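You operate a simulated robot arm through the tools that you are given. There is no shell and no other tool. Be economical: measure what you need, move in short steps, check, and stop when the job is done.

You are at the controls of a simulated two-armed robot. One attempt, no reset.

Task
Zero the wall meter, measure the dome on the turning table and mark its crown.
Fine: hold the meter still on the setting block with one hand while the other presses its key once; read it on the middle of the crown, stand it back on the block; green for pass, red for scrap by the wall limit plate; ink the marker on its own pad, fill the patch in the ring, stand the marker back in its pocket. Set down upright: wall meter. A coat counts when it lies all over at full strength: go over it till it gets no stronger.

The check looks at the end state, three seconds after you hand in, the way a careful person would. Anything else that was tipped, shoved, dropped, spilled or broken makes it a failure.

Robot
Two 7-joint arms with two-finger parallel grippers on one trunk, on a base that drives. Base frame: it is fixed to the floor where the robot stands at the start and does not move with it; the origin is under the middle of the robot, x ahead of it, y to its left, z up. Lengths are in m, angles in rad, forces in N, time in s.
The left shoulder is at the start at [0.05, 0.161, 1.098], the right one opposite. Places, roughly: dial gauge [0.7, 1.8, 1]; finished dome one [0.75, 1.5, 1]; gauge head lock [0.9, 0.6, 1.3]; go gauge [0.7, 1.3, 1]; height zero key [1.1, 0.7, 1.1]; meter key [0.5, 0.1, 0.9]; no-go gauge [0.8, 1.3, 1]; record card lot forty [1, 1, 0.75]; record card lot thirty [1, 1, 0.75]; record card lot twenty [1, 1, 0.75]; table brake [0.5, 1.7, 0.8]; top of the setting block [0.6, 0.1, 0.8]; zero knob [0.5, 1.5, 0.8]. Payload 3.43 kg a hand.
The tool frame of a hand sits at the grasp point between the pads (the TCP): z along the fingers, y along the line on which they close. The tips reach 0.03 m beyond it. The gripper opens to 0.094 m. The fingers are 0.028 m wide and 0.01 m thick; the gripper's body (0.05 by 0.096 m) begins 0.055 m behind the TCP.
Orientation is told as [roll, pitch, yaw] about the base's x, y, z axes, in that order, counted from this pose: with the fingers straight down and closing along the base's y, the tool's x points along the base's -x, its y along +y and its z along -z.

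Tools
- The arms move only by the tool arm_command. It takes "left_steps", "right_steps" or both (then of equal length, played together; a hand with none holds still); each is one flat list of numbers, 7 for each row, row after row: the shift along the base's x, y, z in m, then the turn, a rotation vector about the base's x, y, z in rad, then the closure in counts, from 0 (fully open) to 255 (shut). In form: [dx, dy, dz, wx, wy, wz, fingers, dx, dy, dz, wx, wy, wz, fingers, ...]. A call has 1 to 8 rows; each row is the pose to reach, as a shift and turn from the pose commanded when the call began. A row lasts 0.2 s, in which the tool goes at most 0.05 m and 0.15 rad; a call with a longer step from one row to the next is refused whole, and so is a gripper value outside its range. A pose out of reach is approached as far as the arm can. The call stops where the force on the tool passes 40 N (or 10 N more than at its start, if that is more) or the arm is blocked; 0.2 s more then pass. The fingers move at their own pace (about 0.045 m/s each) and stop on an object; they squeeze with about 32 N. The grip force told is the motor's: it shows also when the fingers shut on nothing. Time passes only in rows, and 0.2 s behind the last, so rows that repeat a pose let the fingers close. The reply holds the time, the measured pose of the TCP, the force on the tool along the base axes, the opening and the grip force, in the units named above and with some noise, with the torque about the TCP (base axes, N m) and any sound that the robot's microphone picked up.
- Cameras (640 x 400 px; columns grow to the right, rows downward): "scene" is now at [0.1064, -0.0026, 1.1861]; the picture's right is [-0.04, -1.00, 0.00], its down [-0.86, 0.03, -0.51] and it looks along [0.51, -0.02, -0.86] (base axes); focal length 214 px, centre (320, 200). "left" rides on the left gripper at [0.076, -0.014, -0.103] in its tool frame; the picture's right is [0.18, 0.98, 0.00], its down [-0.75, 0.14, -0.64] and it looks along [-0.63, 0.12, 0.77] (tool axes); focal length 243 px, centre (320, 200). "right" rides on the right gripper at [0.076, 0.014, -0.103] in its tool frame; the picture's right is [-0.18, 0.98, 0.00], its down [-0.75, -0.14, -0.64] and it looks along [-0.63, -0.12, 0.77] (tool axes); focal length 243 px, centre (320, 200). There is no depth. A picture from a camera that has moved, and an enlarged one, comes with that camera's place and axes in the base frame and with its lens.
- capture(camera): a new picture of that camera. It takes no simulated time.
- move_column(by): slides the trunk up (or, below 0, down) by that many m; the arms and the scene camera ride with it, the base frame stays. It gives what a move gives, with no picture.
- base_move(legs): drives the robot by 1 to 6 legs, each [ahead, left, turn to the left] in m, m and rad, along the robot's own axes; the way and the turn of a leg run together, so that a leg with both is an arc; at most 1.5 m and 3.142 rad a leg. The arms and the cameras ride along, it lands a little off, and it stops where it bumps. It gives what a move gives.
- head_to(pan, tilt): turns the head with the scene camera to pan (to the left, within 1.396 rad either way) and tilt (down, from -0.506 to 1.204), counted from straight ahead of the robot. It gives what a move gives.
- zoom(camera, box): a new picture of the part [left, top, right, bottom] of that camera's present view, enlarged. It takes no simulated time.
- close_job(): hands the job in; it is judged then, once.

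Work in short steps. Places have to be worked out from the pictures, the camera data and where the tool is seen: move nearer, look again, correct. Check each grasp and each placing, and mend what went wrong. You have 120 turns and 88 pictures in all, those below and enlarged ones among them. Open the grippers and draw the arms clear of the work before you hand the job in, unless the task says otherwise; then end with one line.

The tools are called as name(argument=value, ...) on one line, values as JSON. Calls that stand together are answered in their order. arm_command: Moves the arms, as the interface text tells. Its arguments: {"type":"object","properties":{"left_steps":{"type":"array","items":{"type":"number"}},"right_steps":{"type":"array","items":{"type":"number"}}},"required":[]} The other tools are called the same way: move_column (by) slides the trunk up or down; base_move (legs) drives the base; head_to (pan, tilt) turns the head that bears the scene camera; capture (camera) takes a picture; zoom (camera, box) takes an enlarged picture of a part of a camera's view; close_job () hands the job in.

At the start:

```text
t: 0.0
left_ee_pos: [0.4099, 0.2969, 1.0363]
left_tcp_rot: [0.0, 0.001, 0.001]
left_ft_force: [0.0, -0.4, -0.4]
left_torque: [0.0, -0.03, -0.02]
left_finger_gap: 0.0938
left_gripper_force: 0.0
right_ee_pos: [0.4786, -0.0781, 1.093]
right_tcp_rot: [0.0, 0.0, 0.0]
right_ft_force: [-0.8, 0.1, -0.2]
right_torque: [0.02, 0.0, 0.0]
right_finger_gap: 0.0938
right_gripper_force: 0.1
trunk travel left (down, up): [-0.125, 0.142]
robot x, y, heading: [-0.0009, 0.0024, 0.004]
head pan, tilt: [-0.037, 1.038]
```

scene: 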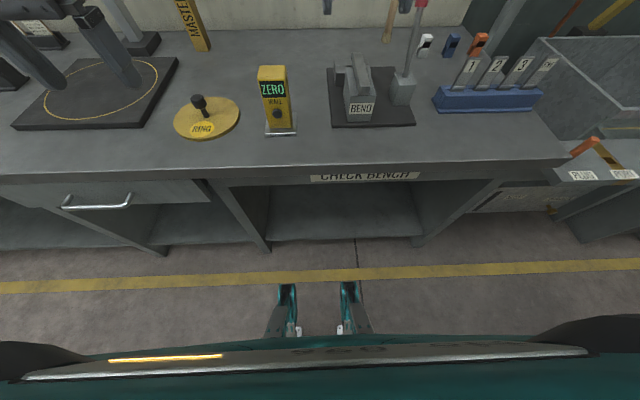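
right: 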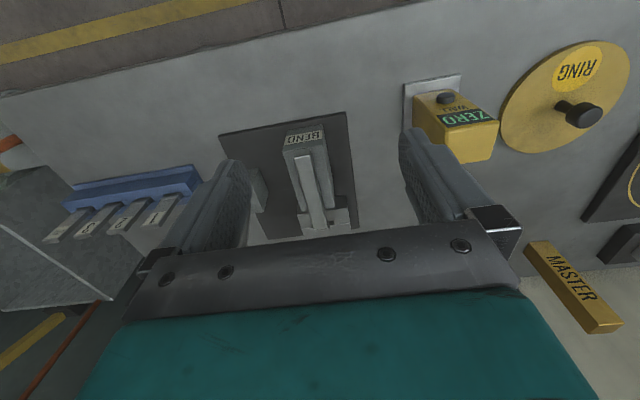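
left: 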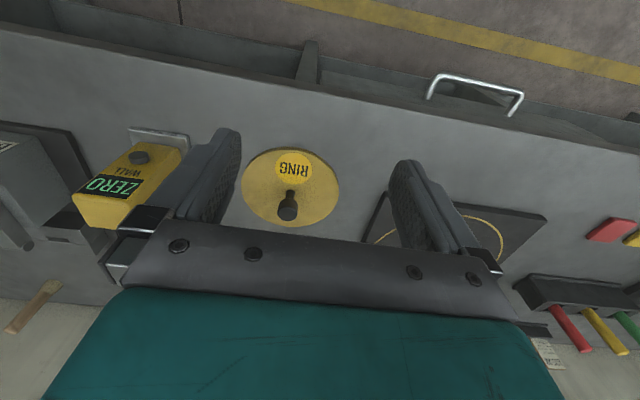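

The meter stands on its block ahead, showing ZERO. I look around with the head to find the turning table, limit plate, markers and pads.

head_to(pan=0.6, tilt=0.55)

capture(camera="scene")

head_to(pan=1.35, tilt=0.5)

capture(camera="scene")

head_to(pan=-0.3, tilt=0.4)

capture(camera="scene")

```text
t: 1.0
left_ee_pos: [0.4086, 0.298, 1.0379]
left_tcp_rot: [-0.001, 0.001, 0.0]
left_ft_force: [-1.2, -0.1, -0.2]
left_torque: [-0.01, 0.02, 0.02]
left_finger_gap: 0.0939
left_gripper_force: 0.1
right_ee_pos: [0.4788, -0.0782, 1.0928]
right_tcp_rot: [-0.001, 0.0, 0.0]
right_ft_force: [0.7, 0.6, 0.3]
right_torque: [-0.01, 0.01, 0.0]
right_finger_gap: 0.0942
right_gripper_force: 0.1
trunk travel left (down, up): [-0.125, 0.142]
robot x, y, heading: [0.0008, 0.0014, 0.001]
head pan, tilt: [0.6, 0.55]
```

```text
84 pictures are left
camera scene: at [0.1133, 0.0506, 1.2252], right [0.56, -0.83, 0.0], down [-0.43, -0.3, -0.85], along [0.7, 0.48, -0.52], focal length 214 px, centre (320, 200)
```

scene: 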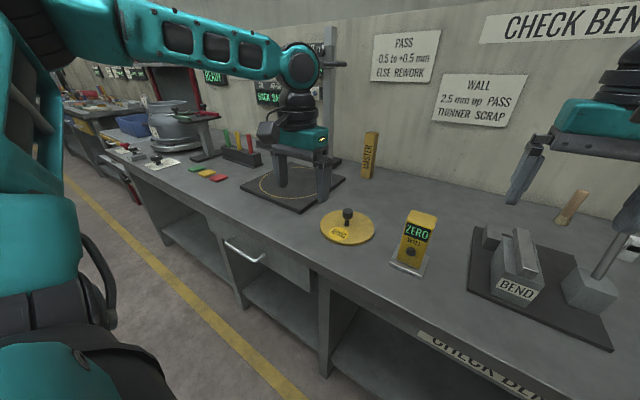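

```text
t: 2.1
left_ee_pos: [0.4087, 0.2972, 1.0377]
left_tcp_rot: [0.001, 0.001, 0.0]
left_ft_force: [0.1, -0.2, -0.1]
left_torque: [0.0, -0.02, 0.01]
left_finger_gap: 0.0941
left_gripper_force: 0.0
right_ee_pos: [0.4789, -0.0783, 1.0929]
right_tcp_rot: [0.0, -0.001, 0.0]
right_ft_force: [0.7, -0.3, -0.4]
right_torque: [0.0, -0.02, 0.01]
right_finger_gap: 0.0943
right_gripper_force: 0.0
trunk travel left (down, up): [-0.125, 0.142]
robot x, y, heading: [0.002, 0.001, 0.005]
head pan, tilt: [1.349, 0.499]
```

```text
83 pictures are left
camera scene: at [0.0593, 0.0886, 1.2298], right [0.98, -0.22, 0.0], down [-0.11, -0.47, -0.88], along [0.19, 0.86, -0.48], focal length 214 px, centre (320, 200)
```

scene: 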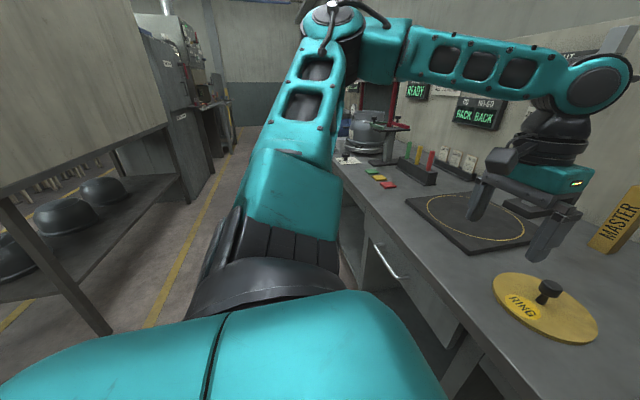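

```text
t: 3.8
left_ee_pos: [0.409, 0.2965, 1.037]
left_tcp_rot: [-0.001, 0.0, 0.0]
left_ft_force: [0.0, -0.1, -0.5]
left_torque: [-0.02, 0.0, -0.01]
left_finger_gap: 0.0941
left_gripper_force: 0.1
right_ee_pos: [0.478, -0.0787, 1.0926]
right_tcp_rot: [0.0, 0.001, -0.001]
right_ft_force: [0.1, -0.6, 0.4]
right_torque: [-0.01, 0.05, -0.01]
right_finger_gap: 0.0942
right_gripper_force: 0.1
trunk travel left (down, up): [-0.125, 0.142]
robot x, y, heading: [-0.002, -0.0018, -0.004]
head pan, tilt: [-0.3, 0.4]
```

```text
82 pictures are left
camera scene: at [0.1277, -0.0274, 1.2389], right [-0.3, -0.96, 0.0], down [-0.37, 0.11, -0.92], along [0.88, -0.27, -0.39], focal length 214 px, centre (320, 200)
```

scene: 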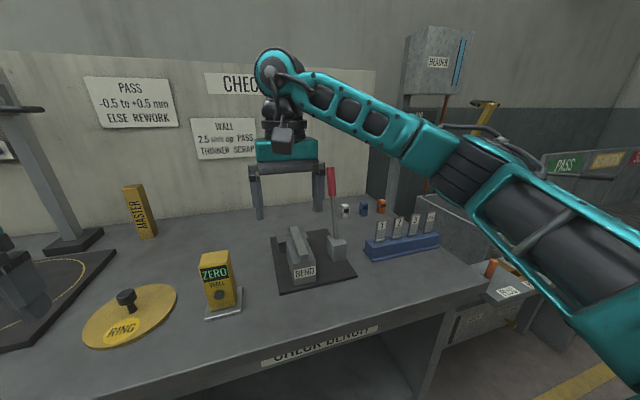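

Triangulating, the meter key is near [0.535, 0.081, 0.86] and the block top is near z 0.80. I draw the right hand aside and bring the left above the meter for a closer look.

arm_command(left_steps=[0.0, -0.04, 0.02, 0, 0, 0, 0, 0.0, -0.08, 0.04, 0, 0, 0, 0, 0.0, -0.12, 0.06, 0, 0, 0, 0, 0.0, -0.16, 0.07, 0, 0, 0, 0, 0.0, -0.2, 0.07, 0, 0, 0, 0, 0.03, -0.215, 0.07, 0, 0, 0, 0], right_steps=[-0.03, -0.03, 0, 0, 0, 0, 0, -0.06, -0.06, 0, 0, 0, 0, 0, -0.09, -0.09, 0, 0, 0, 0, 0, -0.09, -0.12, 0, 0, 0, 0, 0, -0.09, -0.15, 0, 0, 0, 0, 255, -0.09, -0.15, 0, 0, 0, 0, 255])

capture(camera="left")

head_to(pan=0.1, tilt=0.75)

zoom(camera="scene", box=[220, 100, 420, 225])

```text
t: 5.2
left_ee_pos: [0.4103, 0.1207, 1.1074]
left_tcp_rot: [-0.002, 0.002, 0.004]
left_ft_force: [0.6, -0.3, -0.7]
left_torque: [0.01, 0.01, 0.0]
left_finger_gap: 0.094
left_gripper_force: 0.1
left hand out of reach, approached as far as the arm can: row 5, 6
right_ee_pos: [0.3907, -0.229, 1.0939]
right_tcp_rot: [0.001, 0.003, 0.0]
right_ft_force: [-0.6, 0.2, -0.7]
right_torque: [0.02, 0.0, 0.02]
right_finger_gap: 0.0415
right_gripper_force: 0.0
trunk travel left (down, up): [-0.125, 0.142]
robot x, y, heading: [-0.0014, 0.0007, 0.002]
head pan, tilt: [-0.3, 0.4]
```

```text
81 pictures are left
camera left: at [0.3349, 0.1061, 1.2104], right [-0.19, 0.98, 0.0], down [0.75, 0.15, 0.64], along [0.63, 0.12, -0.77], focal length 243 px, centre (320, 200)
```

left: 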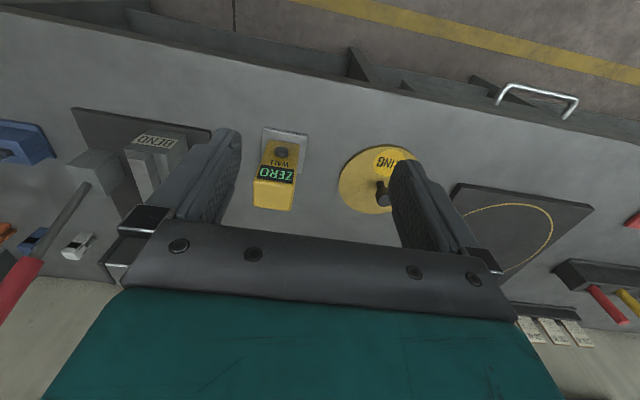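

```text
t: 6.1
left_ee_pos: [0.4108, 0.1217, 1.1079]
left_tcp_rot: [-0.001, -0.002, 0.005]
left_ft_force: [-0.2, -0.2, -0.7]
left_torque: [0.01, 0.0, 0.0]
left_finger_gap: 0.0936
left_gripper_force: 0.1
right_ee_pos: [0.3898, -0.2282, 1.0945]
right_tcp_rot: [0.0, 0.0, -0.001]
right_ft_force: [0.0, 0.8, 0.1]
right_torque: [0.02, 0.06, -0.01]
right_finger_gap: 0.0001
right_gripper_force: 31.6
trunk travel left (down, up): [-0.125, 0.142]
robot x, y, heading: [-0.003, 0.0008, -0.004]
head pan, tilt: [0.099, 0.75]
```

```text
3.20 times, centred on (320, 162) of scene
camera zoom: at [0.1217, 0.008, 1.2079], right [0.1, -1.0, 0.0], down [-0.68, -0.07, -0.73], along [0.73, 0.07, -0.68], focal length 686 px, centre (320, 320)
```

zoom: 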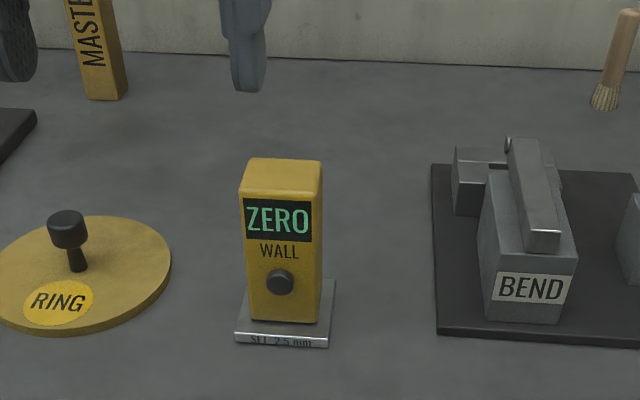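

The meter stands about [0.57, 0.083], z 0.808–0.935, 0.06 wide, on the "SET 2.5 mm" block. I raise the trunk and shift the base left so both hands reach it well.

move_column(by=0.1)

base_move(legs=[[0, 0.07, 0]])

capture(camera="left")

```text
t: 7.4
left_ee_pos: [0.4107, 0.1203, 1.2073]
left_tcp_rot: [-0.002, 0.001, 0.003]
left_ft_force: [0.0, 0.4, -0.2]
left_torque: [0.04, -0.02, 0.02]
left_finger_gap: 0.0939
left_gripper_force: 0.1
right_ee_pos: [0.3904, -0.2295, 1.1946]
right_tcp_rot: [0.0, 0.0, 0.0]
right_ft_force: [-0.4, 0.8, 0.1]
right_torque: [-0.01, 0.01, -0.02]
right_finger_gap: 0.0001
right_gripper_force: 32.0
trunk travel left (down, up): [-0.225, 0.042]
robot x, y, heading: [-0.0007, 0.0043, 0.002]
head pan, tilt: [0.099, 0.75]
```

```text
t: 8.4
left_ee_pos: [0.4103, 0.1899, 1.2073]
left_tcp_rot: [-0.003, 0.001, 0.001]
left_ft_force: [-0.4, 0.1, 0.2]
left_torque: [-0.05, 0.03, 0.06]
left_finger_gap: 0.094
left_gripper_force: 0.0
right_ee_pos: [0.3902, -0.1597, 1.1946]
right_tcp_rot: [0.001, 0.001, 0.001]
right_ft_force: [-0.2, 0.2, 0.1]
right_torque: [0.0, 0.01, -0.02]
right_finger_gap: 0.0001
right_gripper_force: 31.8
trunk travel left (down, up): [-0.225, 0.042]
robot x, y, heading: [0.001, 0.0704, 0.003]
head pan, tilt: [0.099, 0.75]
```

```text
79 pictures are left
camera left: at [0.3343, 0.1753, 1.3104], right [-0.19, 0.98, 0.0], down [0.75, 0.14, 0.64], along [0.63, 0.12, -0.77], focal length 243 px, centre (320, 200)
```

left: 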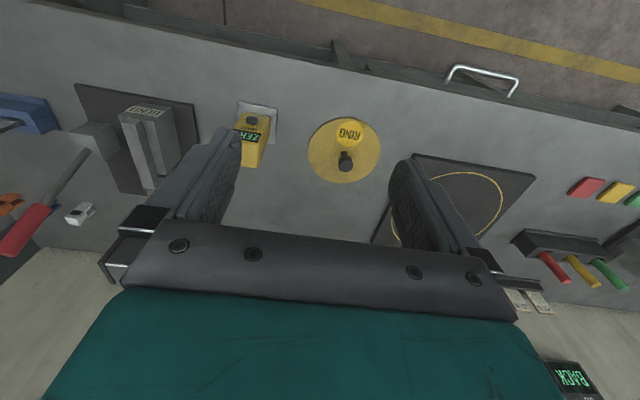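

The meter's spot is confirmed. I bring the left hand down and over, staying above the meter top (0.935).

arm_command(left_steps=[0.0, -0.02, -0.04, 0, 0, 0, 0, 0.03, -0.04, -0.07, 0, 0, 0, 0, 0.06, -0.06, -0.1, 0, 0, 0, 0, 0.09, -0.08, -0.13, 0, 0, 0, 0, 0.12, -0.1, -0.15, 0, 0, 0, 0, 0.14, -0.105, -0.15, 0, 0, 0, 0])

capture(camera="left")

zoom(camera="scene", box=[220, 70, 460, 220])

```text
t: 9.8
left_ee_pos: [0.4593, 0.2031, 1.076]
left_tcp_rot: [-0.003, -0.002, 0.004]
left_ft_force: [-0.1, 0.4, 0.3]
left_torque: [0.0, 0.02, 0.02]
left_finger_gap: 0.094
left_gripper_force: 0.1
left hand out of reach, approached as far as the arm can: row 1, 2, 3, 4, 5, 6
right_ee_pos: [0.3909, -0.1609, 1.1944]
right_tcp_rot: [-0.001, 0.0, -0.002]
right_ft_force: [0.3, 0.1, -0.8]
right_torque: [0.02, 0.03, -0.02]
right_finger_gap: 0.0001
right_gripper_force: 31.6
trunk travel left (down, up): [-0.225, 0.042]
robot x, y, heading: [-0.0001, 0.0707, -0.005]
head pan, tilt: [0.099, 0.75]
```

```text
78 pictures are left
camera left: at [0.3833, 0.1877, 1.1779], right [-0.19, 0.98, 0.0], down [0.75, 0.14, 0.64], along [0.63, 0.12, -0.77], focal length 243 px, centre (320, 200)
```

left: 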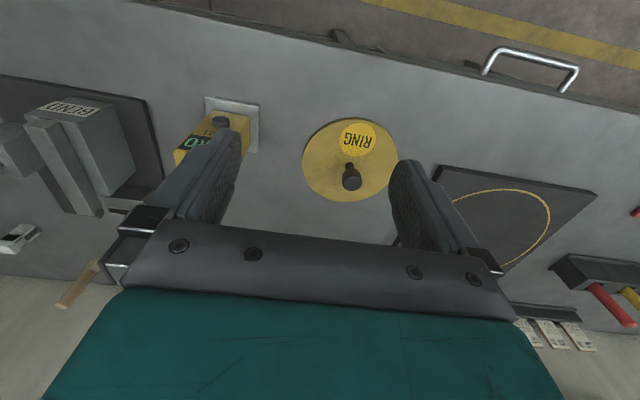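

```text
2.67 times, centred on (340, 145) of scene
camera zoom: at [0.1219, 0.0768, 1.3078], right [0.1, -1.0, 0.0], down [-0.68, -0.07, -0.73], along [0.73, 0.07, -0.68], focal length 572 px, centre (267, 347)
```

zoom: 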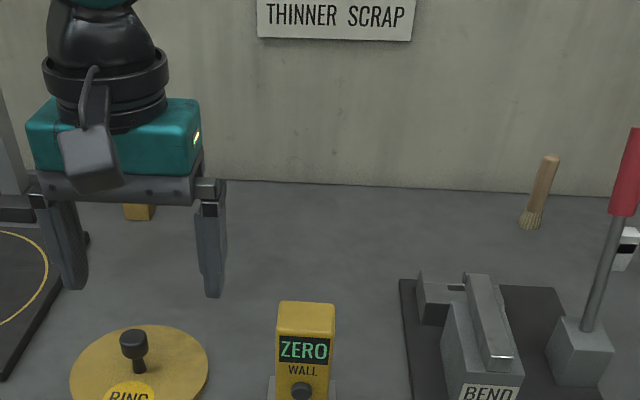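

The left arm stalls toward the centreline; I try extending it forward first to free its configuration.

arm_command(left_steps=[0.04, 0.0, 0.0, 0, 0, 0, 0, 0.08, 0.0, 0.0, 0, 0, 0, 0, 0.11, -0.0, 0.0, 0, 0, 0, 0, 0.11, -0.04, 0, 0, 0, 0, 0, 0.11, -0.08, 0, 0, 0, 0, 0, 0.11, -0.115, 0, 0, 0, 0, 0])

```text
t: 11.2
left_ee_pos: [0.4798, 0.2154, 1.084]
left_tcp_rot: [-0.002, -0.001, 0.004]
left_ft_force: [-0.7, 0.1, -0.1]
left_torque: [0.0, -0.04, 0.01]
left_finger_gap: 0.0939
left_gripper_force: 0.0
left hand out of reach, approached as far as the arm can: row 1, 2, 3, 4, 5, 6
right_ee_pos: [0.3902, -0.1608, 1.1944]
right_tcp_rot: [0.0, -0.001, -0.001]
right_ft_force: [-0.5, -0.1, -0.5]
right_torque: [0.01, -0.04, -0.01]
right_finger_gap: 0.0
right_gripper_force: 31.9
trunk travel left (down, up): [-0.225, 0.042]
robot x, y, heading: [0.0009, 0.069, -0.0]
head pan, tilt: [0.099, 0.75]
```

I suspect the commanded pose ran ahead of the measured one; a small test move back tells.

arm_command(left_steps=[-0.03, 0.03, 0.0, 0, 0, 0, 0, -0.05, 0.05, 0.0, 0, 0, 0, 0])

```text
t: 11.8
left_ee_pos: [0.4323, 0.2644, 1.088]
left_tcp_rot: [-0.002, -0.001, 0.002]
left_ft_force: [-0.5, 0.0, -0.4]
left_torque: [-0.01, -0.02, -0.01]
left_finger_gap: 0.0941
left_gripper_force: 0.1
right_ee_pos: [0.3894, -0.161, 1.1937]
right_tcp_rot: [0.0, -0.001, 0.0]
right_ft_force: [0.0, -0.3, -0.7]
right_torque: [-0.03, 0.0, 0.0]
right_finger_gap: 0.0
right_gripper_force: 32.4
trunk travel left (down, up): [-0.225, 0.042]
robot x, y, heading: [0.0031, 0.0671, 0.001]
head pan, tilt: [0.099, 0.75]
```

The commanded pose gets clipped to what is reached, so it is a true reach limit at this height. I drive a bit nearer to the bench.

base_move(legs=[[0.12, 0, 0]])

arm_command(left_steps=[0.0, -0.04, 0.0, 0, 0, 0, 0, 0.0, -0.08, 0.0, 0, 0, 0, 0, 0.0, -0.12, 0.0, 0, 0, 0, 0, 0.0, -0.16, 0.0, 0, 0, 0, 0, 0.0, -0.18, 0.0, 0, 0, 0, 0])

```text
t: 13.1
left_ee_pos: [0.5511, 0.2639, 1.0877]
left_tcp_rot: [-0.001, 0.0, 0.001]
left_ft_force: [1.0, -1.2, -1.0]
left_torque: [-0.01, 0.05, 0.03]
left_finger_gap: 0.0938
left_gripper_force: 0.1
right_ee_pos: [0.5086, -0.1614, 1.1928]
right_tcp_rot: [-0.001, -0.001, -0.001]
right_ft_force: [0.0, 0.6, -1.1]
right_torque: [0.05, 0.01, -0.02]
right_finger_gap: 0.0
right_gripper_force: 31.7
trunk travel left (down, up): [-0.225, 0.042]
robot x, y, heading: [0.1179, 0.0692, -0.0]
head pan, tilt: [0.099, 0.75]
```

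```text
t: 14.3
left_ee_pos: [0.5204, 0.1689, 1.0948]
left_tcp_rot: [-0.004, -0.001, 0.002]
left_ft_force: [1.0, 0.0, -1.1]
left_torque: [0.02, 0.0, 0.02]
left_finger_gap: 0.094
left_gripper_force: 0.1
left hand out of reach, approached as far as the arm can: row 3, 4, 5
right_ee_pos: [0.5089, -0.1625, 1.193]
right_tcp_rot: [0.0, 0.001, -0.002]
right_ft_force: [-0.9, -0.2, -0.4]
right_torque: [0.02, 0.03, 0.04]
right_finger_gap: 0.0
right_gripper_force: 32.3
trunk travel left (down, up): [-0.225, 0.042]
robot x, y, heading: [0.1208, 0.0667, 0.001]
head pan, tilt: [0.099, 0.75]
```

Lowering increases reach; tips stay above 0.95, clear of the meter top. I go down, then across.

arm_command(left_steps=[0.0, 0.0, -0.04, 0, 0, 0, 0, 0.0, 0.0, -0.08, 0, 0, 0, 0, 0.0, 0.0, -0.1, 0, 0, 0, 0, 0.02, -0.03, -0.1, 0, 0, 0, 0, 0.04, -0.06, -0.1, 0, 0, 0, 0, 0.05, -0.085, -0.1, 0, 0, 0, 0])

capture(camera="left")

```text
t: 15.7
left_ee_pos: [0.5231, 0.1864, 1.0154]
left_tcp_rot: [-0.003, -0.003, 0.001]
left_ft_force: [-0.4, -0.1, 0.1]
left_torque: [-0.01, -0.01, -0.03]
left_finger_gap: 0.0941
left_gripper_force: 0.1
left hand out of reach, approached as far as the arm can: row 2, 3, 4, 5, 6
right_ee_pos: [0.5093, -0.1617, 1.1943]
right_tcp_rot: [-0.001, 0.0, -0.001]
right_ft_force: [-0.5, 0.7, 0.0]
right_torque: [0.01, -0.02, 0.0]
right_finger_gap: 0.0
right_gripper_force: 32.0
trunk travel left (down, up): [-0.225, 0.042]
robot x, y, heading: [0.1198, 0.0683, -0.004]
head pan, tilt: [0.099, 0.75]
```

```text
76 pictures are left
camera left: at [0.4489, 0.1722, 1.1185], right [-0.18, 0.98, 0.0], down [0.75, 0.14, 0.64], along [0.63, 0.12, -0.77], focal length 243 px, centre (320, 200)
```

left: 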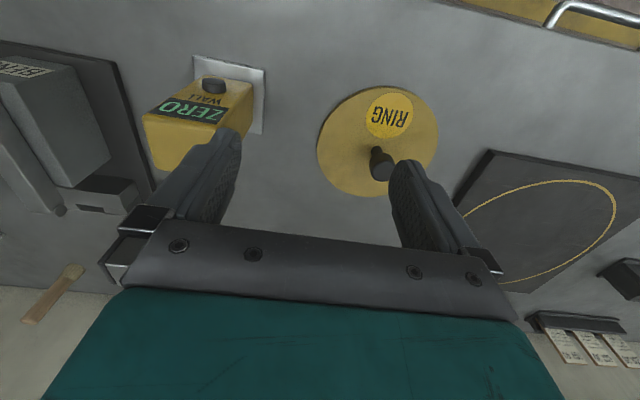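

Lowering did not help, so it looks like a wrist/joint limit rather than reach. I test whether yawing the hand clockwise frees the motion toward the centre.

arm_command(left_steps=[0.0, 0.0, 0.0, 0, 0, -0.14, 0, 0.0, 0.0, 0.0, 0, 0, -0.28, 0, 0.0, 0.0, 0.0, 0, 0, -0.4, 0, 0.0, -0.04, 0.0, 0, 0, -0.4, 0, 0.02, -0.08, 0.0, 0, 0, -0.4, 0, 0.03, -0.1, 0.0, 0, 0, -0.4, 0])

```text
t: 17.1
left_ee_pos: [0.516, 0.1762, 1.0331]
left_tcp_rot: [-0.002, -0.001, -0.4]
left_ft_force: [0.5, 0.2, 0.0]
left_torque: [-0.03, -0.01, 0.04]
left_finger_gap: 0.0939
left_gripper_force: 0.0
left hand out of reach, approached as far as the arm can: row 4, 5, 6
right_ee_pos: [0.5098, -0.1606, 1.1934]
right_tcp_rot: [0.001, 0.0, -0.002]
right_ft_force: [-1.1, -0.2, -0.9]
right_torque: [-0.01, 0.02, 0.02]
right_finger_gap: 0.0
right_gripper_force: 31.5
trunk travel left (down, up): [-0.225, 0.042]
robot x, y, heading: [0.1178, 0.0667, -0.002]
head pan, tilt: [0.099, 0.75]
```

Yaw is not the limit either. The right arm started near the centreline fine, so I let the right hand hold the meter: retract the left, shift the base left 0.1, then bring the right over.

arm_command(left_steps=[-0.02, 0.03, 0.03, 0, 0, 0.14, 0, -0.05, 0.06, 0.06, 0, 0, 0.28, 0, -0.08, 0.09, 0.08, 0, 0, 0.4, 0, -0.12, 0.12, 0.08, 0, 0, 0.4, 255], right_steps=[0.0, 0.0, -0.04, 0, 0, 0, 0, 0.0, 0.0, -0.08, 0, 0, 0, 0, 0.0, 0.0, -0.1, 0, 0, 0, 0, 0.0, 0.0, -0.1, 0, 0, 0, 0])

base_move(legs=[[0, 0.1, 0]])

arm_command(left_steps=[0, 0, 0, 0, 0, 0, 255, 0, 0, 0, 0, 0, 0, 255, 0, 0, 0, 0, 0, 0, 255, 0, 0, 0, 0, 0, 0, 255], right_steps=[0.01, 0.04, 0.0, 0, 0, 0, 0, 0.02, 0.08, 0.0, 0, 0, 0, 0, 0.03, 0.12, 0.0, 0, 0, 0, 0, 0.04, 0.14, 0.0, 0, 0, 0, 0])

capture(camera="right")

```text
refused: row 2 steps farther than a row can; nothing moved
```

```text
t: 18.2
left_ee_pos: [0.5168, 0.2765, 1.0332]
left_tcp_rot: [-0.004, -0.001, -0.398]
left_ft_force: [-0.4, 0.3, -0.9]
left_torque: [0.02, 0.0, 0.01]
left_finger_gap: 0.0938
left_gripper_force: 0.1
right_ee_pos: [0.5093, -0.0634, 1.194]
right_tcp_rot: [-0.001, 0.001, 0.0]
right_ft_force: [0.4, 0.2, -0.1]
right_torque: [-0.04, -0.02, -0.05]
right_finger_gap: 0.0
right_gripper_force: 31.5
trunk travel left (down, up): [-0.225, 0.042]
robot x, y, heading: [0.1234, 0.1661, 0.004]
head pan, tilt: [0.099, 0.75]
```

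```text
t: 19.2
left_ee_pos: [0.5152, 0.2751, 1.0325]
left_tcp_rot: [-0.004, -0.002, -0.399]
left_ft_force: [-0.5, 0.3, -0.3]
left_torque: [0.06, 0.0, -0.01]
left_finger_gap: 0.0052
left_gripper_force: 0.0
right_ee_pos: [0.5509, 0.0765, 1.195]
right_tcp_rot: [0.0, -0.002, -0.001]
right_ft_force: [1.3, -0.4, 0.7]
right_torque: [-0.02, 0.03, 0.0]
right_finger_gap: 0.0863
right_gripper_force: 0.2
trunk travel left (down, up): [-0.225, 0.042]
robot x, y, heading: [0.1168, 0.1654, -0.0]
head pan, tilt: [0.099, 0.75]
```

```text
75 pictures are left
camera right: at [0.4746, 0.09, 1.2966], right [0.18, 0.98, 0.0], down [0.75, -0.14, 0.64], along [0.63, -0.12, -0.77], focal length 243 px, centre (320, 200)
```

right: 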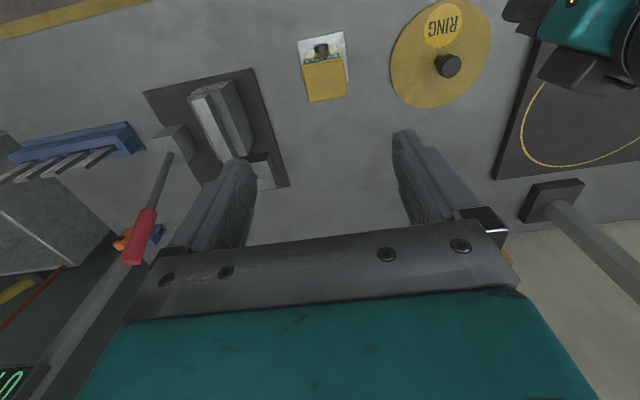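

The meter top centre computes to about [0.566, 0.081], yaw ~0. I descend to 0.99 with the alignment fixed and look once more.

arm_command(right_steps=[0.005, 0.002, -0.045, 0, 0, 0, 0, 0.012, 0.005, -0.09, 0, 0, 0, 0, 0.016, 0.005, -0.135, 0, 0, 0, 0, 0.016, 0.005, -0.175, 0, 0, 0, 0, 0.016, 0.005, -0.2, 0, 0, 0, 0])

capture(camera="right")

capture(camera="left")

```text
t: 20.4
left_ee_pos: [0.5159, 0.2743, 1.0324]
left_tcp_rot: [-0.001, -0.001, -0.398]
left_ft_force: [0.2, 0.2, 0.2]
left_torque: [0.04, -0.01, -0.05]
left_finger_gap: 0.0
left_gripper_force: 31.9
right_ee_pos: [0.5648, 0.0799, 0.9937]
right_tcp_rot: [0.003, 0.001, -0.001]
right_ft_force: [0.2, -0.7, 0.5]
right_torque: [0.02, 0.02, -0.01]
right_finger_gap: 0.094
right_gripper_force: 0.0
trunk travel left (down, up): [-0.225, 0.042]
robot x, y, heading: [0.1192, 0.1648, -0.004]
head pan, tilt: [0.099, 0.75]
```

```text
74 pictures are left
camera right: at [0.488, 0.094, 1.0959], right [0.18, 0.98, 0.0], down [0.75, -0.14, 0.64], along [0.63, -0.12, -0.77], focal length 243 px, centre (320, 200)
```

right: 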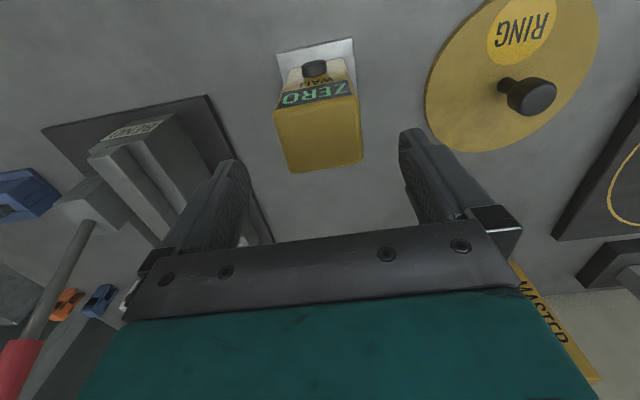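

```text
73 pictures are left
camera left: at [0.4401, 0.2914, 1.1355], right [0.21, 0.98, 0.0], down [0.75, -0.16, 0.64], along [0.63, -0.14, -0.77], focal length 243 px, centre (320, 200)
```

left: 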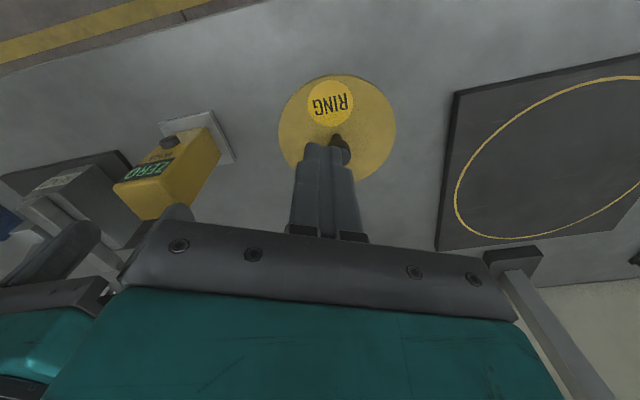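

Top face corners give centre [0.564, 0.080], 0.055 × 0.047 — the hand is aligned. I lower to z≈0.90 and close.

arm_command(right_steps=[0, 0, -0.03, 0, 0, 0, 0, 0, 0, -0.06, 0, 0, 0, 0, 0, 0, -0.09, 0, 0, 0, 0, 0, 0, -0.093, 0, 0, 0, 0, 0, 0, -0.093, 0, 0, 0, 150, 0, 0, -0.093, 0, 0, 0, 255, 0, 0, -0.093, 0, 0, 0, 255])

capture(camera="right")

capture(camera="scene")

```text
t: 22.0
left_ee_pos: [0.5148, 0.275, 1.0331]
left_tcp_rot: [-0.003, -0.002, -0.4]
left_ft_force: [-0.6, -0.9, 0.8]
left_torque: [-0.02, 0.01, 0.04]
left_finger_gap: 0.0
left_gripper_force: 31.8
right_ee_pos: [0.5645, 0.0802, 0.9005]
right_tcp_rot: [0.0, 0.0, 0.0]
right_ft_force: [-0.3, -1.6, 0.2]
right_torque: [0.0, -0.05, -0.02]
right_finger_gap: 0.0624
right_gripper_force: 32.3
trunk travel left (down, up): [-0.225, 0.042]
robot x, y, heading: [0.1205, 0.164, -0.007]
head pan, tilt: [0.099, 0.75]
```

```text
72 pictures are left
camera right: at [0.4885, 0.0949, 1.0029], right [0.18, 0.98, 0.0], down [0.75, -0.14, 0.64], along [0.63, -0.12, -0.77], focal length 243 px, centre (320, 200)
```

right: 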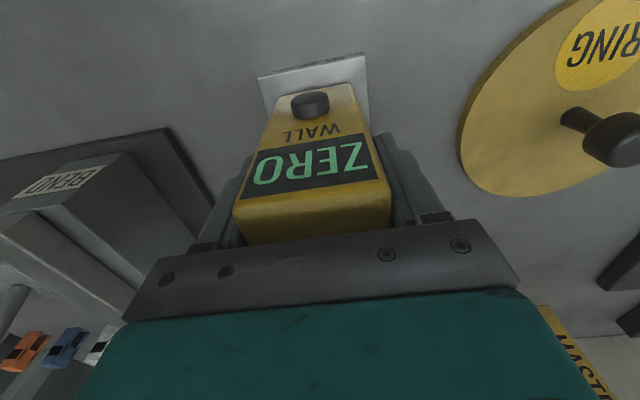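

```text
71 pictures are left
camera scene: at [0.2414, 0.1735, 1.3078], right [0.1, -1.0, 0.0], down [-0.68, -0.07, -0.73], along [0.73, 0.07, -0.68], focal length 214 px, centre (320, 200)
```

scene: 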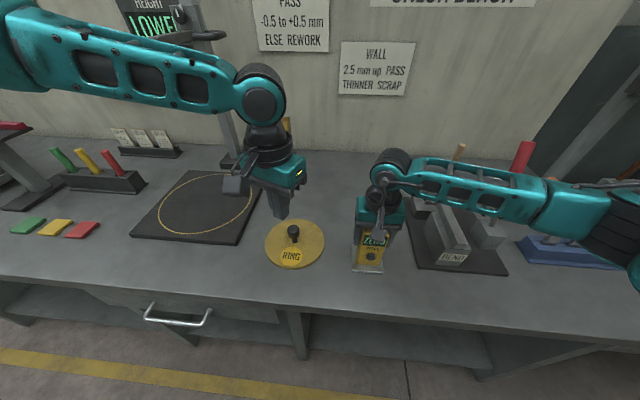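

The meter is held (gap 62 mm) on its block. Now I tilt the closed left hand so its tip points forward, inward and down at the key, in a clear spot first.

arm_command(left_steps=[-0.02, 0.0, 0.0, -0.084, -0.109, 0, 255, -0.04, 0, 0.0, -0.168, -0.218, 0, 255, -0.06, 0, 0, -0.252, -0.327, 0, 255, -0.08, 0, -0.01, -0.336, -0.436, 0, 255, -0.085, 0, -0.03, -0.419, -0.545, 0, 255, -0.085, 0, -0.04, -0.503, -0.654, 0, 255, -0.085, 0, -0.05, -0.587, -0.763, 0, 255])

capture(camera="left")

```text
t: 23.6
left_ee_pos: [0.4708, 0.271, 0.9554]
left_tcp_rot: [-0.353, -0.915, -0.222]
left_ft_force: [0.1, -0.2, 0.5]
left_torque: [0.03, -0.01, 0.0]
left_finger_gap: 0.0002
left_gripper_force: 32.1
left hand out of reach, approached as far as the arm can: row 4, 5, 6, 7
right_ee_pos: [0.5658, 0.0804, 0.9]
right_tcp_rot: [0.0, 0.0, 0.0]
right_ft_force: [-0.7, 0.4, -1.3]
right_torque: [0.02, -0.04, -0.04]
right_finger_gap: 0.0624
right_gripper_force: 32.0
trunk travel left (down, up): [-0.225, 0.042]
robot x, y, heading: [0.1198, 0.1664, 0.002]
head pan, tilt: [0.099, 0.75]
```

```text
70 pictures are left
camera left: at [0.3531, 0.3203, 0.9573], right [0.36, 0.86, -0.35], down [0.1, 0.34, 0.93], along [0.93, -0.37, 0.04], focal length 243 px, centre (320, 200)
```

left: 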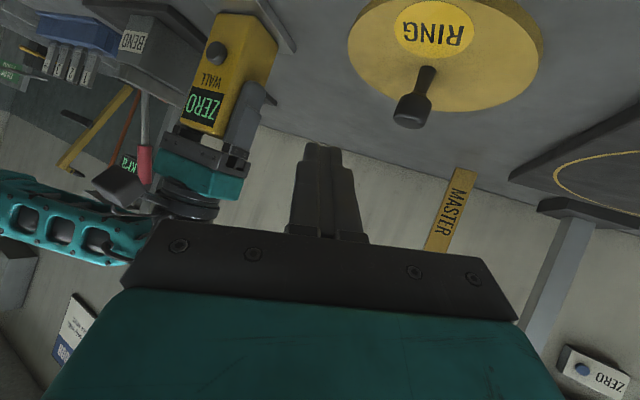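

Orientation is as planned (tool axis ≈ [0.65, −0.50, −0.57]). I move toward the pre-press point ~5 cm before the key.

arm_command(left_steps=[0, -0.03, -0.01, 0, 0, 0, 255, 0, -0.065, -0.02, 0, 0, 0, 255, 0.0, -0.1, -0.03, 0, 0, 0, 255, 0.0, -0.13, -0.04, 0, 0, 0, 255, 0.0, -0.15, -0.047, 0, 0, 0, 255])

capture(camera="left")

```text
t: 24.8
left_ee_pos: [0.4912, 0.2282, 0.9927]
left_tcp_rot: [-0.356, -0.919, -0.222]
left_ft_force: [-1.0, -0.5, -0.3]
left_torque: [-0.01, -0.01, -0.01]
left_finger_gap: 0.0001
left_gripper_force: 31.9
left hand out of reach, approached as far as the arm can: row 1, 2, 3, 4, 5
right_ee_pos: [0.5653, 0.0802, 0.9005]
right_tcp_rot: [0.001, 0.0, 0.001]
right_ft_force: [0.1, 1.0, -0.7]
right_torque: [-0.01, 0.0, 0.0]
right_finger_gap: 0.0623
right_gripper_force: 31.8
trunk travel left (down, up): [-0.225, 0.042]
robot x, y, heading: [0.1192, 0.1652, 0.001]
head pan, tilt: [0.099, 0.75]
```

```text
69 pictures are left
camera left: at [0.3729, 0.2787, 0.9936], right [0.36, 0.86, -0.35], down [0.1, 0.34, 0.93], along [0.93, -0.37, 0.04], focal length 243 px, centre (320, 200)
```

left: 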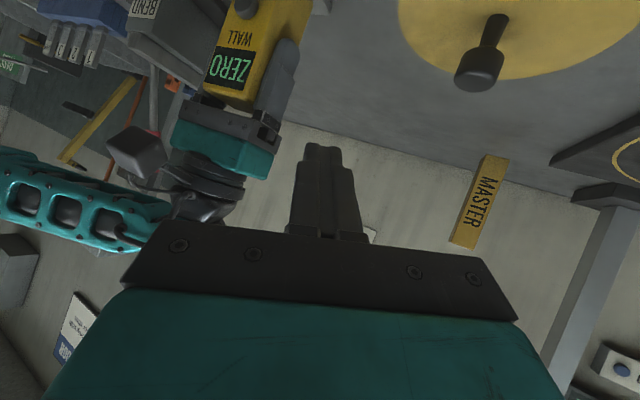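

The left arm seems cramped against its body. I release the meter, lift the right hand straight up, retract the left a bit, and back the base off for more room.

arm_command(right_steps=[0, 0, 0, 0, 0, 0, 0, 0, 0, 0, 0, 0, 0, 0, 0, 0, 0, 0, 0, 0, 0, 0, 0, 0.04, 0, 0, 0, 0, 0, 0, 0.08, 0, 0, 0, 0, 0, 0, 0.1, 0, 0, 0, 0], left_steps=[0, 0.02, 0, 0, 0, 0, 255, 0, 0.04, 0, 0, 0, 0, 255, 0, 0.06, 0, 0, 0, 0, 255, 0, 0.08, 0, 0, 0, 0, 255, 0, 0.1, 0, 0, 0, 0, 255, 0, 0.1, 0, 0, 0, 0, 255])

base_move(legs=[[-0.1, -0.02, 0]])

arm_command(right_steps=[0.04, 0.0, 0, 0, 0, 0, 0, 0.08, 0.01, 0, 0, 0, 0, 0, 0.1, 0.02, 0, 0, 0, 0, 0])

capture(camera="right")

```text
t: 26.2
left_ee_pos: [0.4901, 0.3272, 0.9876]
left_tcp_rot: [-0.354, -0.918, -0.221]
left_ft_force: [-0.2, -0.2, -1.1]
left_torque: [0.03, 0.01, 0.02]
left_finger_gap: 0.0
left_gripper_force: 31.7
left hand out of reach, approached as far as the arm can: row 2, 3, 4, 5, 6
right_ee_pos: [0.5658, 0.0804, 1.0015]
right_tcp_rot: [0.001, 0.002, 0.0]
right_ft_force: [0.0, 0.0, 0.4]
right_torque: [0.0, 0.01, -0.03]
right_finger_gap: 0.0941
right_gripper_force: 0.1
trunk travel left (down, up): [-0.225, 0.042]
robot x, y, heading: [0.1208, 0.1662, 0.001]
head pan, tilt: [0.099, 0.75]
```

```text
t: 27.4
left_ee_pos: [0.3922, 0.3073, 0.9881]
left_tcp_rot: [-0.356, -0.917, -0.222]
left_ft_force: [0.0, -0.4, 0.3]
left_torque: [0.02, 0.0, -0.01]
left_finger_gap: 0.0001
left_gripper_force: 31.4
right_ee_pos: [0.4674, 0.0613, 1.0018]
right_tcp_rot: [0.001, -0.002, 0.0]
right_ft_force: [-0.3, 0.7, -0.2]
right_torque: [0.01, -0.01, 0.03]
right_finger_gap: 0.0937
right_gripper_force: 0.0
trunk travel left (down, up): [-0.225, 0.042]
robot x, y, heading: [0.0222, 0.1455, -0.0]
head pan, tilt: [0.099, 0.75]
```

```text
t: 28.2
left_ee_pos: [0.3928, 0.3065, 0.9874]
left_tcp_rot: [-0.355, -0.918, -0.219]
left_ft_force: [1.4, 0.5, 0.4]
left_torque: [0.03, -0.02, 0.02]
left_finger_gap: 0.0001
left_gripper_force: 32.2
right_ee_pos: [0.5685, 0.081, 1.0]
right_tcp_rot: [0.001, 0.002, 0.002]
right_ft_force: [-0.1, -0.5, 0.5]
right_torque: [0.02, 0.01, -0.01]
right_finger_gap: 0.0939
right_gripper_force: 0.1
trunk travel left (down, up): [-0.225, 0.042]
robot x, y, heading: [0.0244, 0.1462, 0.005]
head pan, tilt: [0.099, 0.75]
```

```text
68 pictures are left
camera right: at [0.492, 0.0944, 1.1021], right [0.18, 0.98, 0.0], down [0.75, -0.14, 0.64], along [0.63, -0.12, -0.77], focal length 243 px, centre (320, 200)
```

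right: 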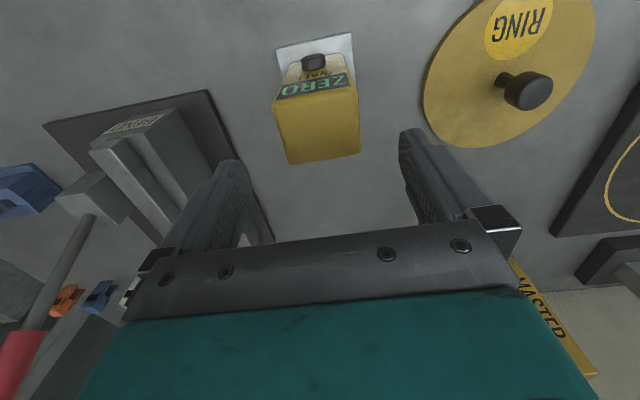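

Meter undisturbed and right hand reaches well. Now I test the left hand toward the pre-press point.

arm_command(left_steps=[0.02, -0.03, -0.01, 0, 0, 0, 255, 0.04, -0.065, -0.02, 0, 0, 0, 255, 0.06, -0.1, -0.04, 0, 0, 0, 255, 0.08, -0.13, -0.06, 0, 0, 0, 255, 0.085, -0.16, -0.075, 0, 0, 0, 255, 0.085, -0.175, -0.079, 0, 0, 0, 255])

```text
t: 29.6
left_ee_pos: [0.4677, 0.2146, 0.9825]
left_tcp_rot: [-0.355, -0.919, -0.222]
left_ft_force: [0.6, -0.7, 0.2]
left_torque: [-0.01, 0.0, 0.02]
left_finger_gap: 0.0001
left_gripper_force: 32.4
left hand out of reach, approached as far as the arm can: row 3, 4, 5, 6
right_ee_pos: [0.5684, 0.0808, 1.0003]
right_tcp_rot: [0.0, 0.0, 0.001]
right_ft_force: [-1.0, -0.5, 0.1]
right_torque: [0.0, 0.03, 0.02]
right_finger_gap: 0.0938
right_gripper_force: 0.0
trunk travel left (down, up): [-0.225, 0.042]
robot x, y, heading: [0.0239, 0.1459, -0.006]
head pan, tilt: [0.099, 0.75]
```

The left arm's elbow-up posture blocks the centre, while the right works there. So I swap: left will hold the meter from its own side and the right will press reaching across. First straighten the left hand and pull both back.

arm_command(left_steps=[-0.01, 0.01, 0.02, 0.084, 0.109, 0, 255, -0.02, 0.02, 0.03, 0.168, 0.218, 0, 255, -0.03, 0.03, 0.05, 0.252, 0.327, 0, 255, -0.04, 0.04, 0.07, 0.336, 0.436, 0, 255, -0.05, 0.05, 0.09, 0.419, 0.545, 0, 255, -0.05, 0.06, 0.1, 0.503, 0.654, 0, 255, -0.05, 0.07, 0.1, 0.587, 0.763, 0, 0], right_steps=[0, 0, 0.04, 0, 0, 0, 0, 0, -0.0, 0.08, 0, 0, 0, 0, -0.03, 0.0, 0.11, 0, 0, 0, 0, -0.06, 0.0, 0.13, 0, 0, 0, 255, -0.1, 0, 0.15, 0, 0, 0, 255, -0.13, -0.02, 0.15, 0, 0, 0, 255, -0.15, -0.05, 0.15, 0, 0, 0, 255])

arm_command(left_steps=[0, 0.01, 0, 0, 0, 0.14, 0, 0, 0.02, 0, 0, 0, 0.28, 0, 0, 0.03, 0, 0, 0, 0.4, 0])

base_move(legs=[[0.0, -0.27, 0]])

capture(camera="scene")

```text
t: 31.2
left_ee_pos: [0.4115, 0.2836, 1.0819]
left_tcp_rot: [-0.002, 0.003, -0.399]
left_ft_force: [0.2, 0.1, 0.4]
left_torque: [0.01, 0.02, 0.01]
left_finger_gap: 0.0324
left_gripper_force: 0.0
right_ee_pos: [0.4179, 0.0296, 1.1507]
right_tcp_rot: [0.001, 0.001, 0.001]
right_ft_force: [-0.4, -0.1, 0.3]
right_torque: [0.02, 0.0, -0.01]
right_finger_gap: 0.0051
right_gripper_force: 0.0
trunk travel left (down, up): [-0.225, 0.042]
robot x, y, heading: [0.0223, 0.145, 0.006]
head pan, tilt: [0.099, 0.75]
```

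```text
t: 32.0
left_ee_pos: [0.4127, 0.3126, 1.0803]
left_tcp_rot: [-0.003, -0.001, 0.006]
left_ft_force: [0.4, 0.4, -0.5]
left_torque: [-0.03, -0.04, 0.03]
left_finger_gap: 0.0941
left_gripper_force: 0.1
right_ee_pos: [0.4187, 0.031, 1.152]
right_tcp_rot: [-0.001, -0.002, 0.001]
right_ft_force: [0.4, -0.2, 0.3]
right_torque: [-0.01, -0.01, 0.0]
right_finger_gap: 0.0
right_gripper_force: 32.1
trunk travel left (down, up): [-0.225, 0.042]
robot x, y, heading: [0.019, 0.1446, 0.002]
head pan, tilt: [0.099, 0.75]
```

```text
t: 33.9
left_ee_pos: [0.4145, 0.0379, 1.081]
left_tcp_rot: [-0.001, -0.002, 0.001]
left_ft_force: [0.6, -0.7, -0.7]
left_torque: [-0.01, 0.01, 0.0]
left_finger_gap: 0.094
left_gripper_force: 0.0
right_ee_pos: [0.417, -0.2439, 1.1516]
right_tcp_rot: [-0.001, 0.0, -0.002]
right_ft_force: [0.3, -0.3, -0.5]
right_torque: [-0.02, 0.02, -0.02]
right_finger_gap: 0.0
right_gripper_force: 31.7
trunk travel left (down, up): [-0.225, 0.042]
robot x, y, heading: [0.022, -0.1277, -0.002]
head pan, tilt: [0.099, 0.75]
```

```text
67 pictures are left
camera scene: at [0.1442, -0.1206, 1.3078], right [0.1, -1.0, 0.0], down [-0.68, -0.07, -0.73], along [0.73, 0.07, -0.68], focal length 214 px, centre (320, 200)
```

scene: 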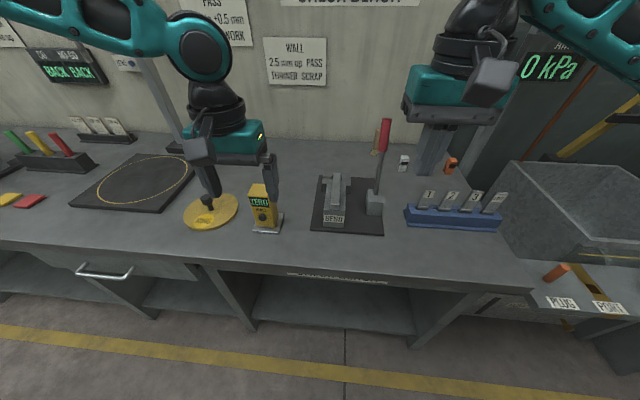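

Left hand's target is now at rel (0.54, 0.21). I move over the meter and down to z≈0.99.

arm_command(left_steps=[0.03, 0.01, -0.01, 0, 0, 0, 0, 0.06, 0.02, -0.03, 0, 0, 0, 0, 0.09, 0.03, -0.05, 0, 0, 0, 0, 0.12, 0.04, -0.07, 0, 0, 0, 0, 0.151, 0.043, -0.085, 0, 0, 0, 0])

capture(camera="left")

```text
t: 35.1
left_ee_pos: [0.5487, 0.0931, 1.0022]
left_tcp_rot: [-0.005, -0.003, 0.002]
left_ft_force: [-0.1, 0.4, -0.2]
left_torque: [0.0, -0.05, -0.01]
left_finger_gap: 0.0941
left_gripper_force: 0.0
left hand out of reach, approached as far as the arm can: row 5
right_ee_pos: [0.4169, -0.2433, 1.1512]
right_tcp_rot: [0.0, 0.0, -0.001]
right_ft_force: [-0.5, 0.0, -0.1]
right_torque: [0.04, 0.0, 0.0]
right_finger_gap: 0.0004
right_gripper_force: 32.4
trunk travel left (down, up): [-0.225, 0.042]
robot x, y, heading: [0.0209, -0.1282, 0.002]
head pan, tilt: [0.099, 0.75]
```

```text
66 pictures are left
camera left: at [0.4721, 0.0799, 1.1054], right [-0.19, 0.98, 0.0], down [0.75, 0.14, 0.64], along [0.63, 0.12, -0.77], focal length 243 px, centre (320, 200)
```

left: 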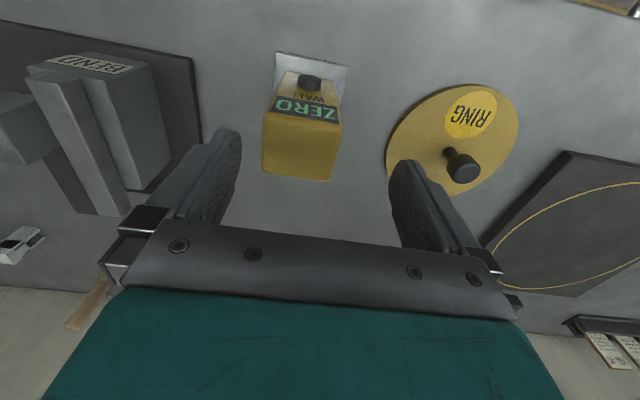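

Slightly out of reach forward; I bring the base 0.07 ahead and 0.05 right, then align the hand.

base_move(legs=[[0.07, -0.05, 0]])

arm_command(left_steps=[-0.02, 0.015, 0, 0, 0, 0, 0, -0.04, 0.03, 0, 0, 0, 0, 0, -0.052, 0.04, 0, 0, 0, 0, 0])

capture(camera="left")

```text
t: 36.2
left_ee_pos: [0.6173, 0.044, 1.0027]
left_tcp_rot: [-0.005, -0.003, 0.002]
left_ft_force: [-0.2, -0.6, 0.2]
left_torque: [0.03, -0.02, -0.01]
left_finger_gap: 0.0941
left_gripper_force: 0.1
right_ee_pos: [0.4877, -0.2935, 1.1505]
right_tcp_rot: [-0.001, 0.0, 0.0]
right_ft_force: [0.6, 0.0, 0.3]
right_torque: [0.01, 0.01, 0.02]
right_finger_gap: 0.0001
right_gripper_force: 32.2
trunk travel left (down, up): [-0.225, 0.042]
robot x, y, heading: [0.0989, -0.174, -0.0]
head pan, tilt: [0.099, 0.75]
```

```text
t: 37.0
left_ee_pos: [0.5643, 0.0853, 1.0038]
left_tcp_rot: [-0.005, -0.002, 0.002]
left_ft_force: [-0.1, 0.5, 0.1]
left_torque: [-0.01, -0.01, 0.02]
left_finger_gap: 0.0939
left_gripper_force: 0.0
right_ee_pos: [0.4866, -0.2917, 1.1508]
right_tcp_rot: [0.001, -0.001, -0.001]
right_ft_force: [0.3, 0.5, 0.2]
right_torque: [0.0, -0.02, 0.0]
right_finger_gap: 0.0
right_gripper_force: 31.9
trunk travel left (down, up): [-0.225, 0.042]
robot x, y, heading: [0.0913, -0.1747, -0.002]
head pan, tilt: [0.099, 0.75]
```

```text
65 pictures are left
camera left: at [0.4877, 0.0713, 1.1058], right [-0.19, 0.98, 0.0], down [0.75, 0.15, 0.64], along [0.63, 0.12, -0.76], focal length 243 px, centre (320, 200)
```

left: 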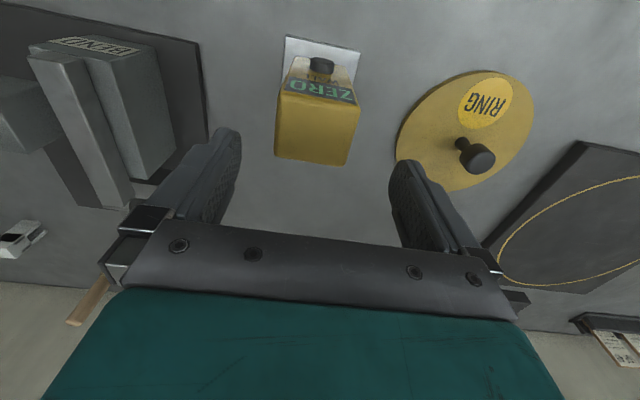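

Aligned within a few mm. I descend in part first to see the arm tracks straight.

arm_command(left_steps=[0, -0.003, -0.02, 0, 0, 0, 0, 0, -0.004, -0.04, 0, 0, 0, 0, 0, -0.004, -0.055, 0, 0, 0, 0])

```text
t: 37.8
left_ee_pos: [0.5655, 0.0792, 0.9486]
left_tcp_rot: [-0.003, -0.004, 0.002]
left_ft_force: [-0.6, -0.7, 0.3]
left_torque: [-0.03, -0.01, 0.0]
left_finger_gap: 0.0941
left_gripper_force: 0.0
right_ee_pos: [0.4868, -0.2926, 1.1508]
right_tcp_rot: [0.0, 0.0, 0.001]
right_ft_force: [-0.4, 0.7, 0.5]
right_torque: [0.03, 0.03, -0.01]
right_finger_gap: 0.0
right_gripper_force: 32.0
trunk travel left (down, up): [-0.225, 0.042]
robot x, y, heading: [0.0915, -0.1769, -0.002]
head pan, tilt: [0.099, 0.75]
```

It tracks well. I go down to z≈0.90 but keep the fingers open for now.

arm_command(left_steps=[0, 0.001, -0.02, 0, 0, 0, 0, 0, 0.001, -0.04, 0, 0, 0, 0, 0, 0.001, -0.048, 0, 0, 0, 0])

```text
t: 38.6
left_ee_pos: [0.5664, 0.0814, 0.8986]
left_tcp_rot: [-0.003, -0.003, 0.002]
left_ft_force: [0.7, 0.0, 0.6]
left_torque: [0.01, -0.02, 0.0]
left_finger_gap: 0.0939
left_gripper_force: 0.0
right_ee_pos: [0.4869, -0.2925, 1.151]
right_tcp_rot: [-0.001, 0.0, 0.0]
right_ft_force: [0.0, -1.0, -0.4]
right_torque: [0.0, -0.02, -0.02]
right_finger_gap: 0.0001
right_gripper_force: 32.2
trunk travel left (down, up): [-0.225, 0.042]
robot x, y, heading: [0.0915, -0.1759, 0.003]
head pan, tilt: [0.099, 0.75]
```

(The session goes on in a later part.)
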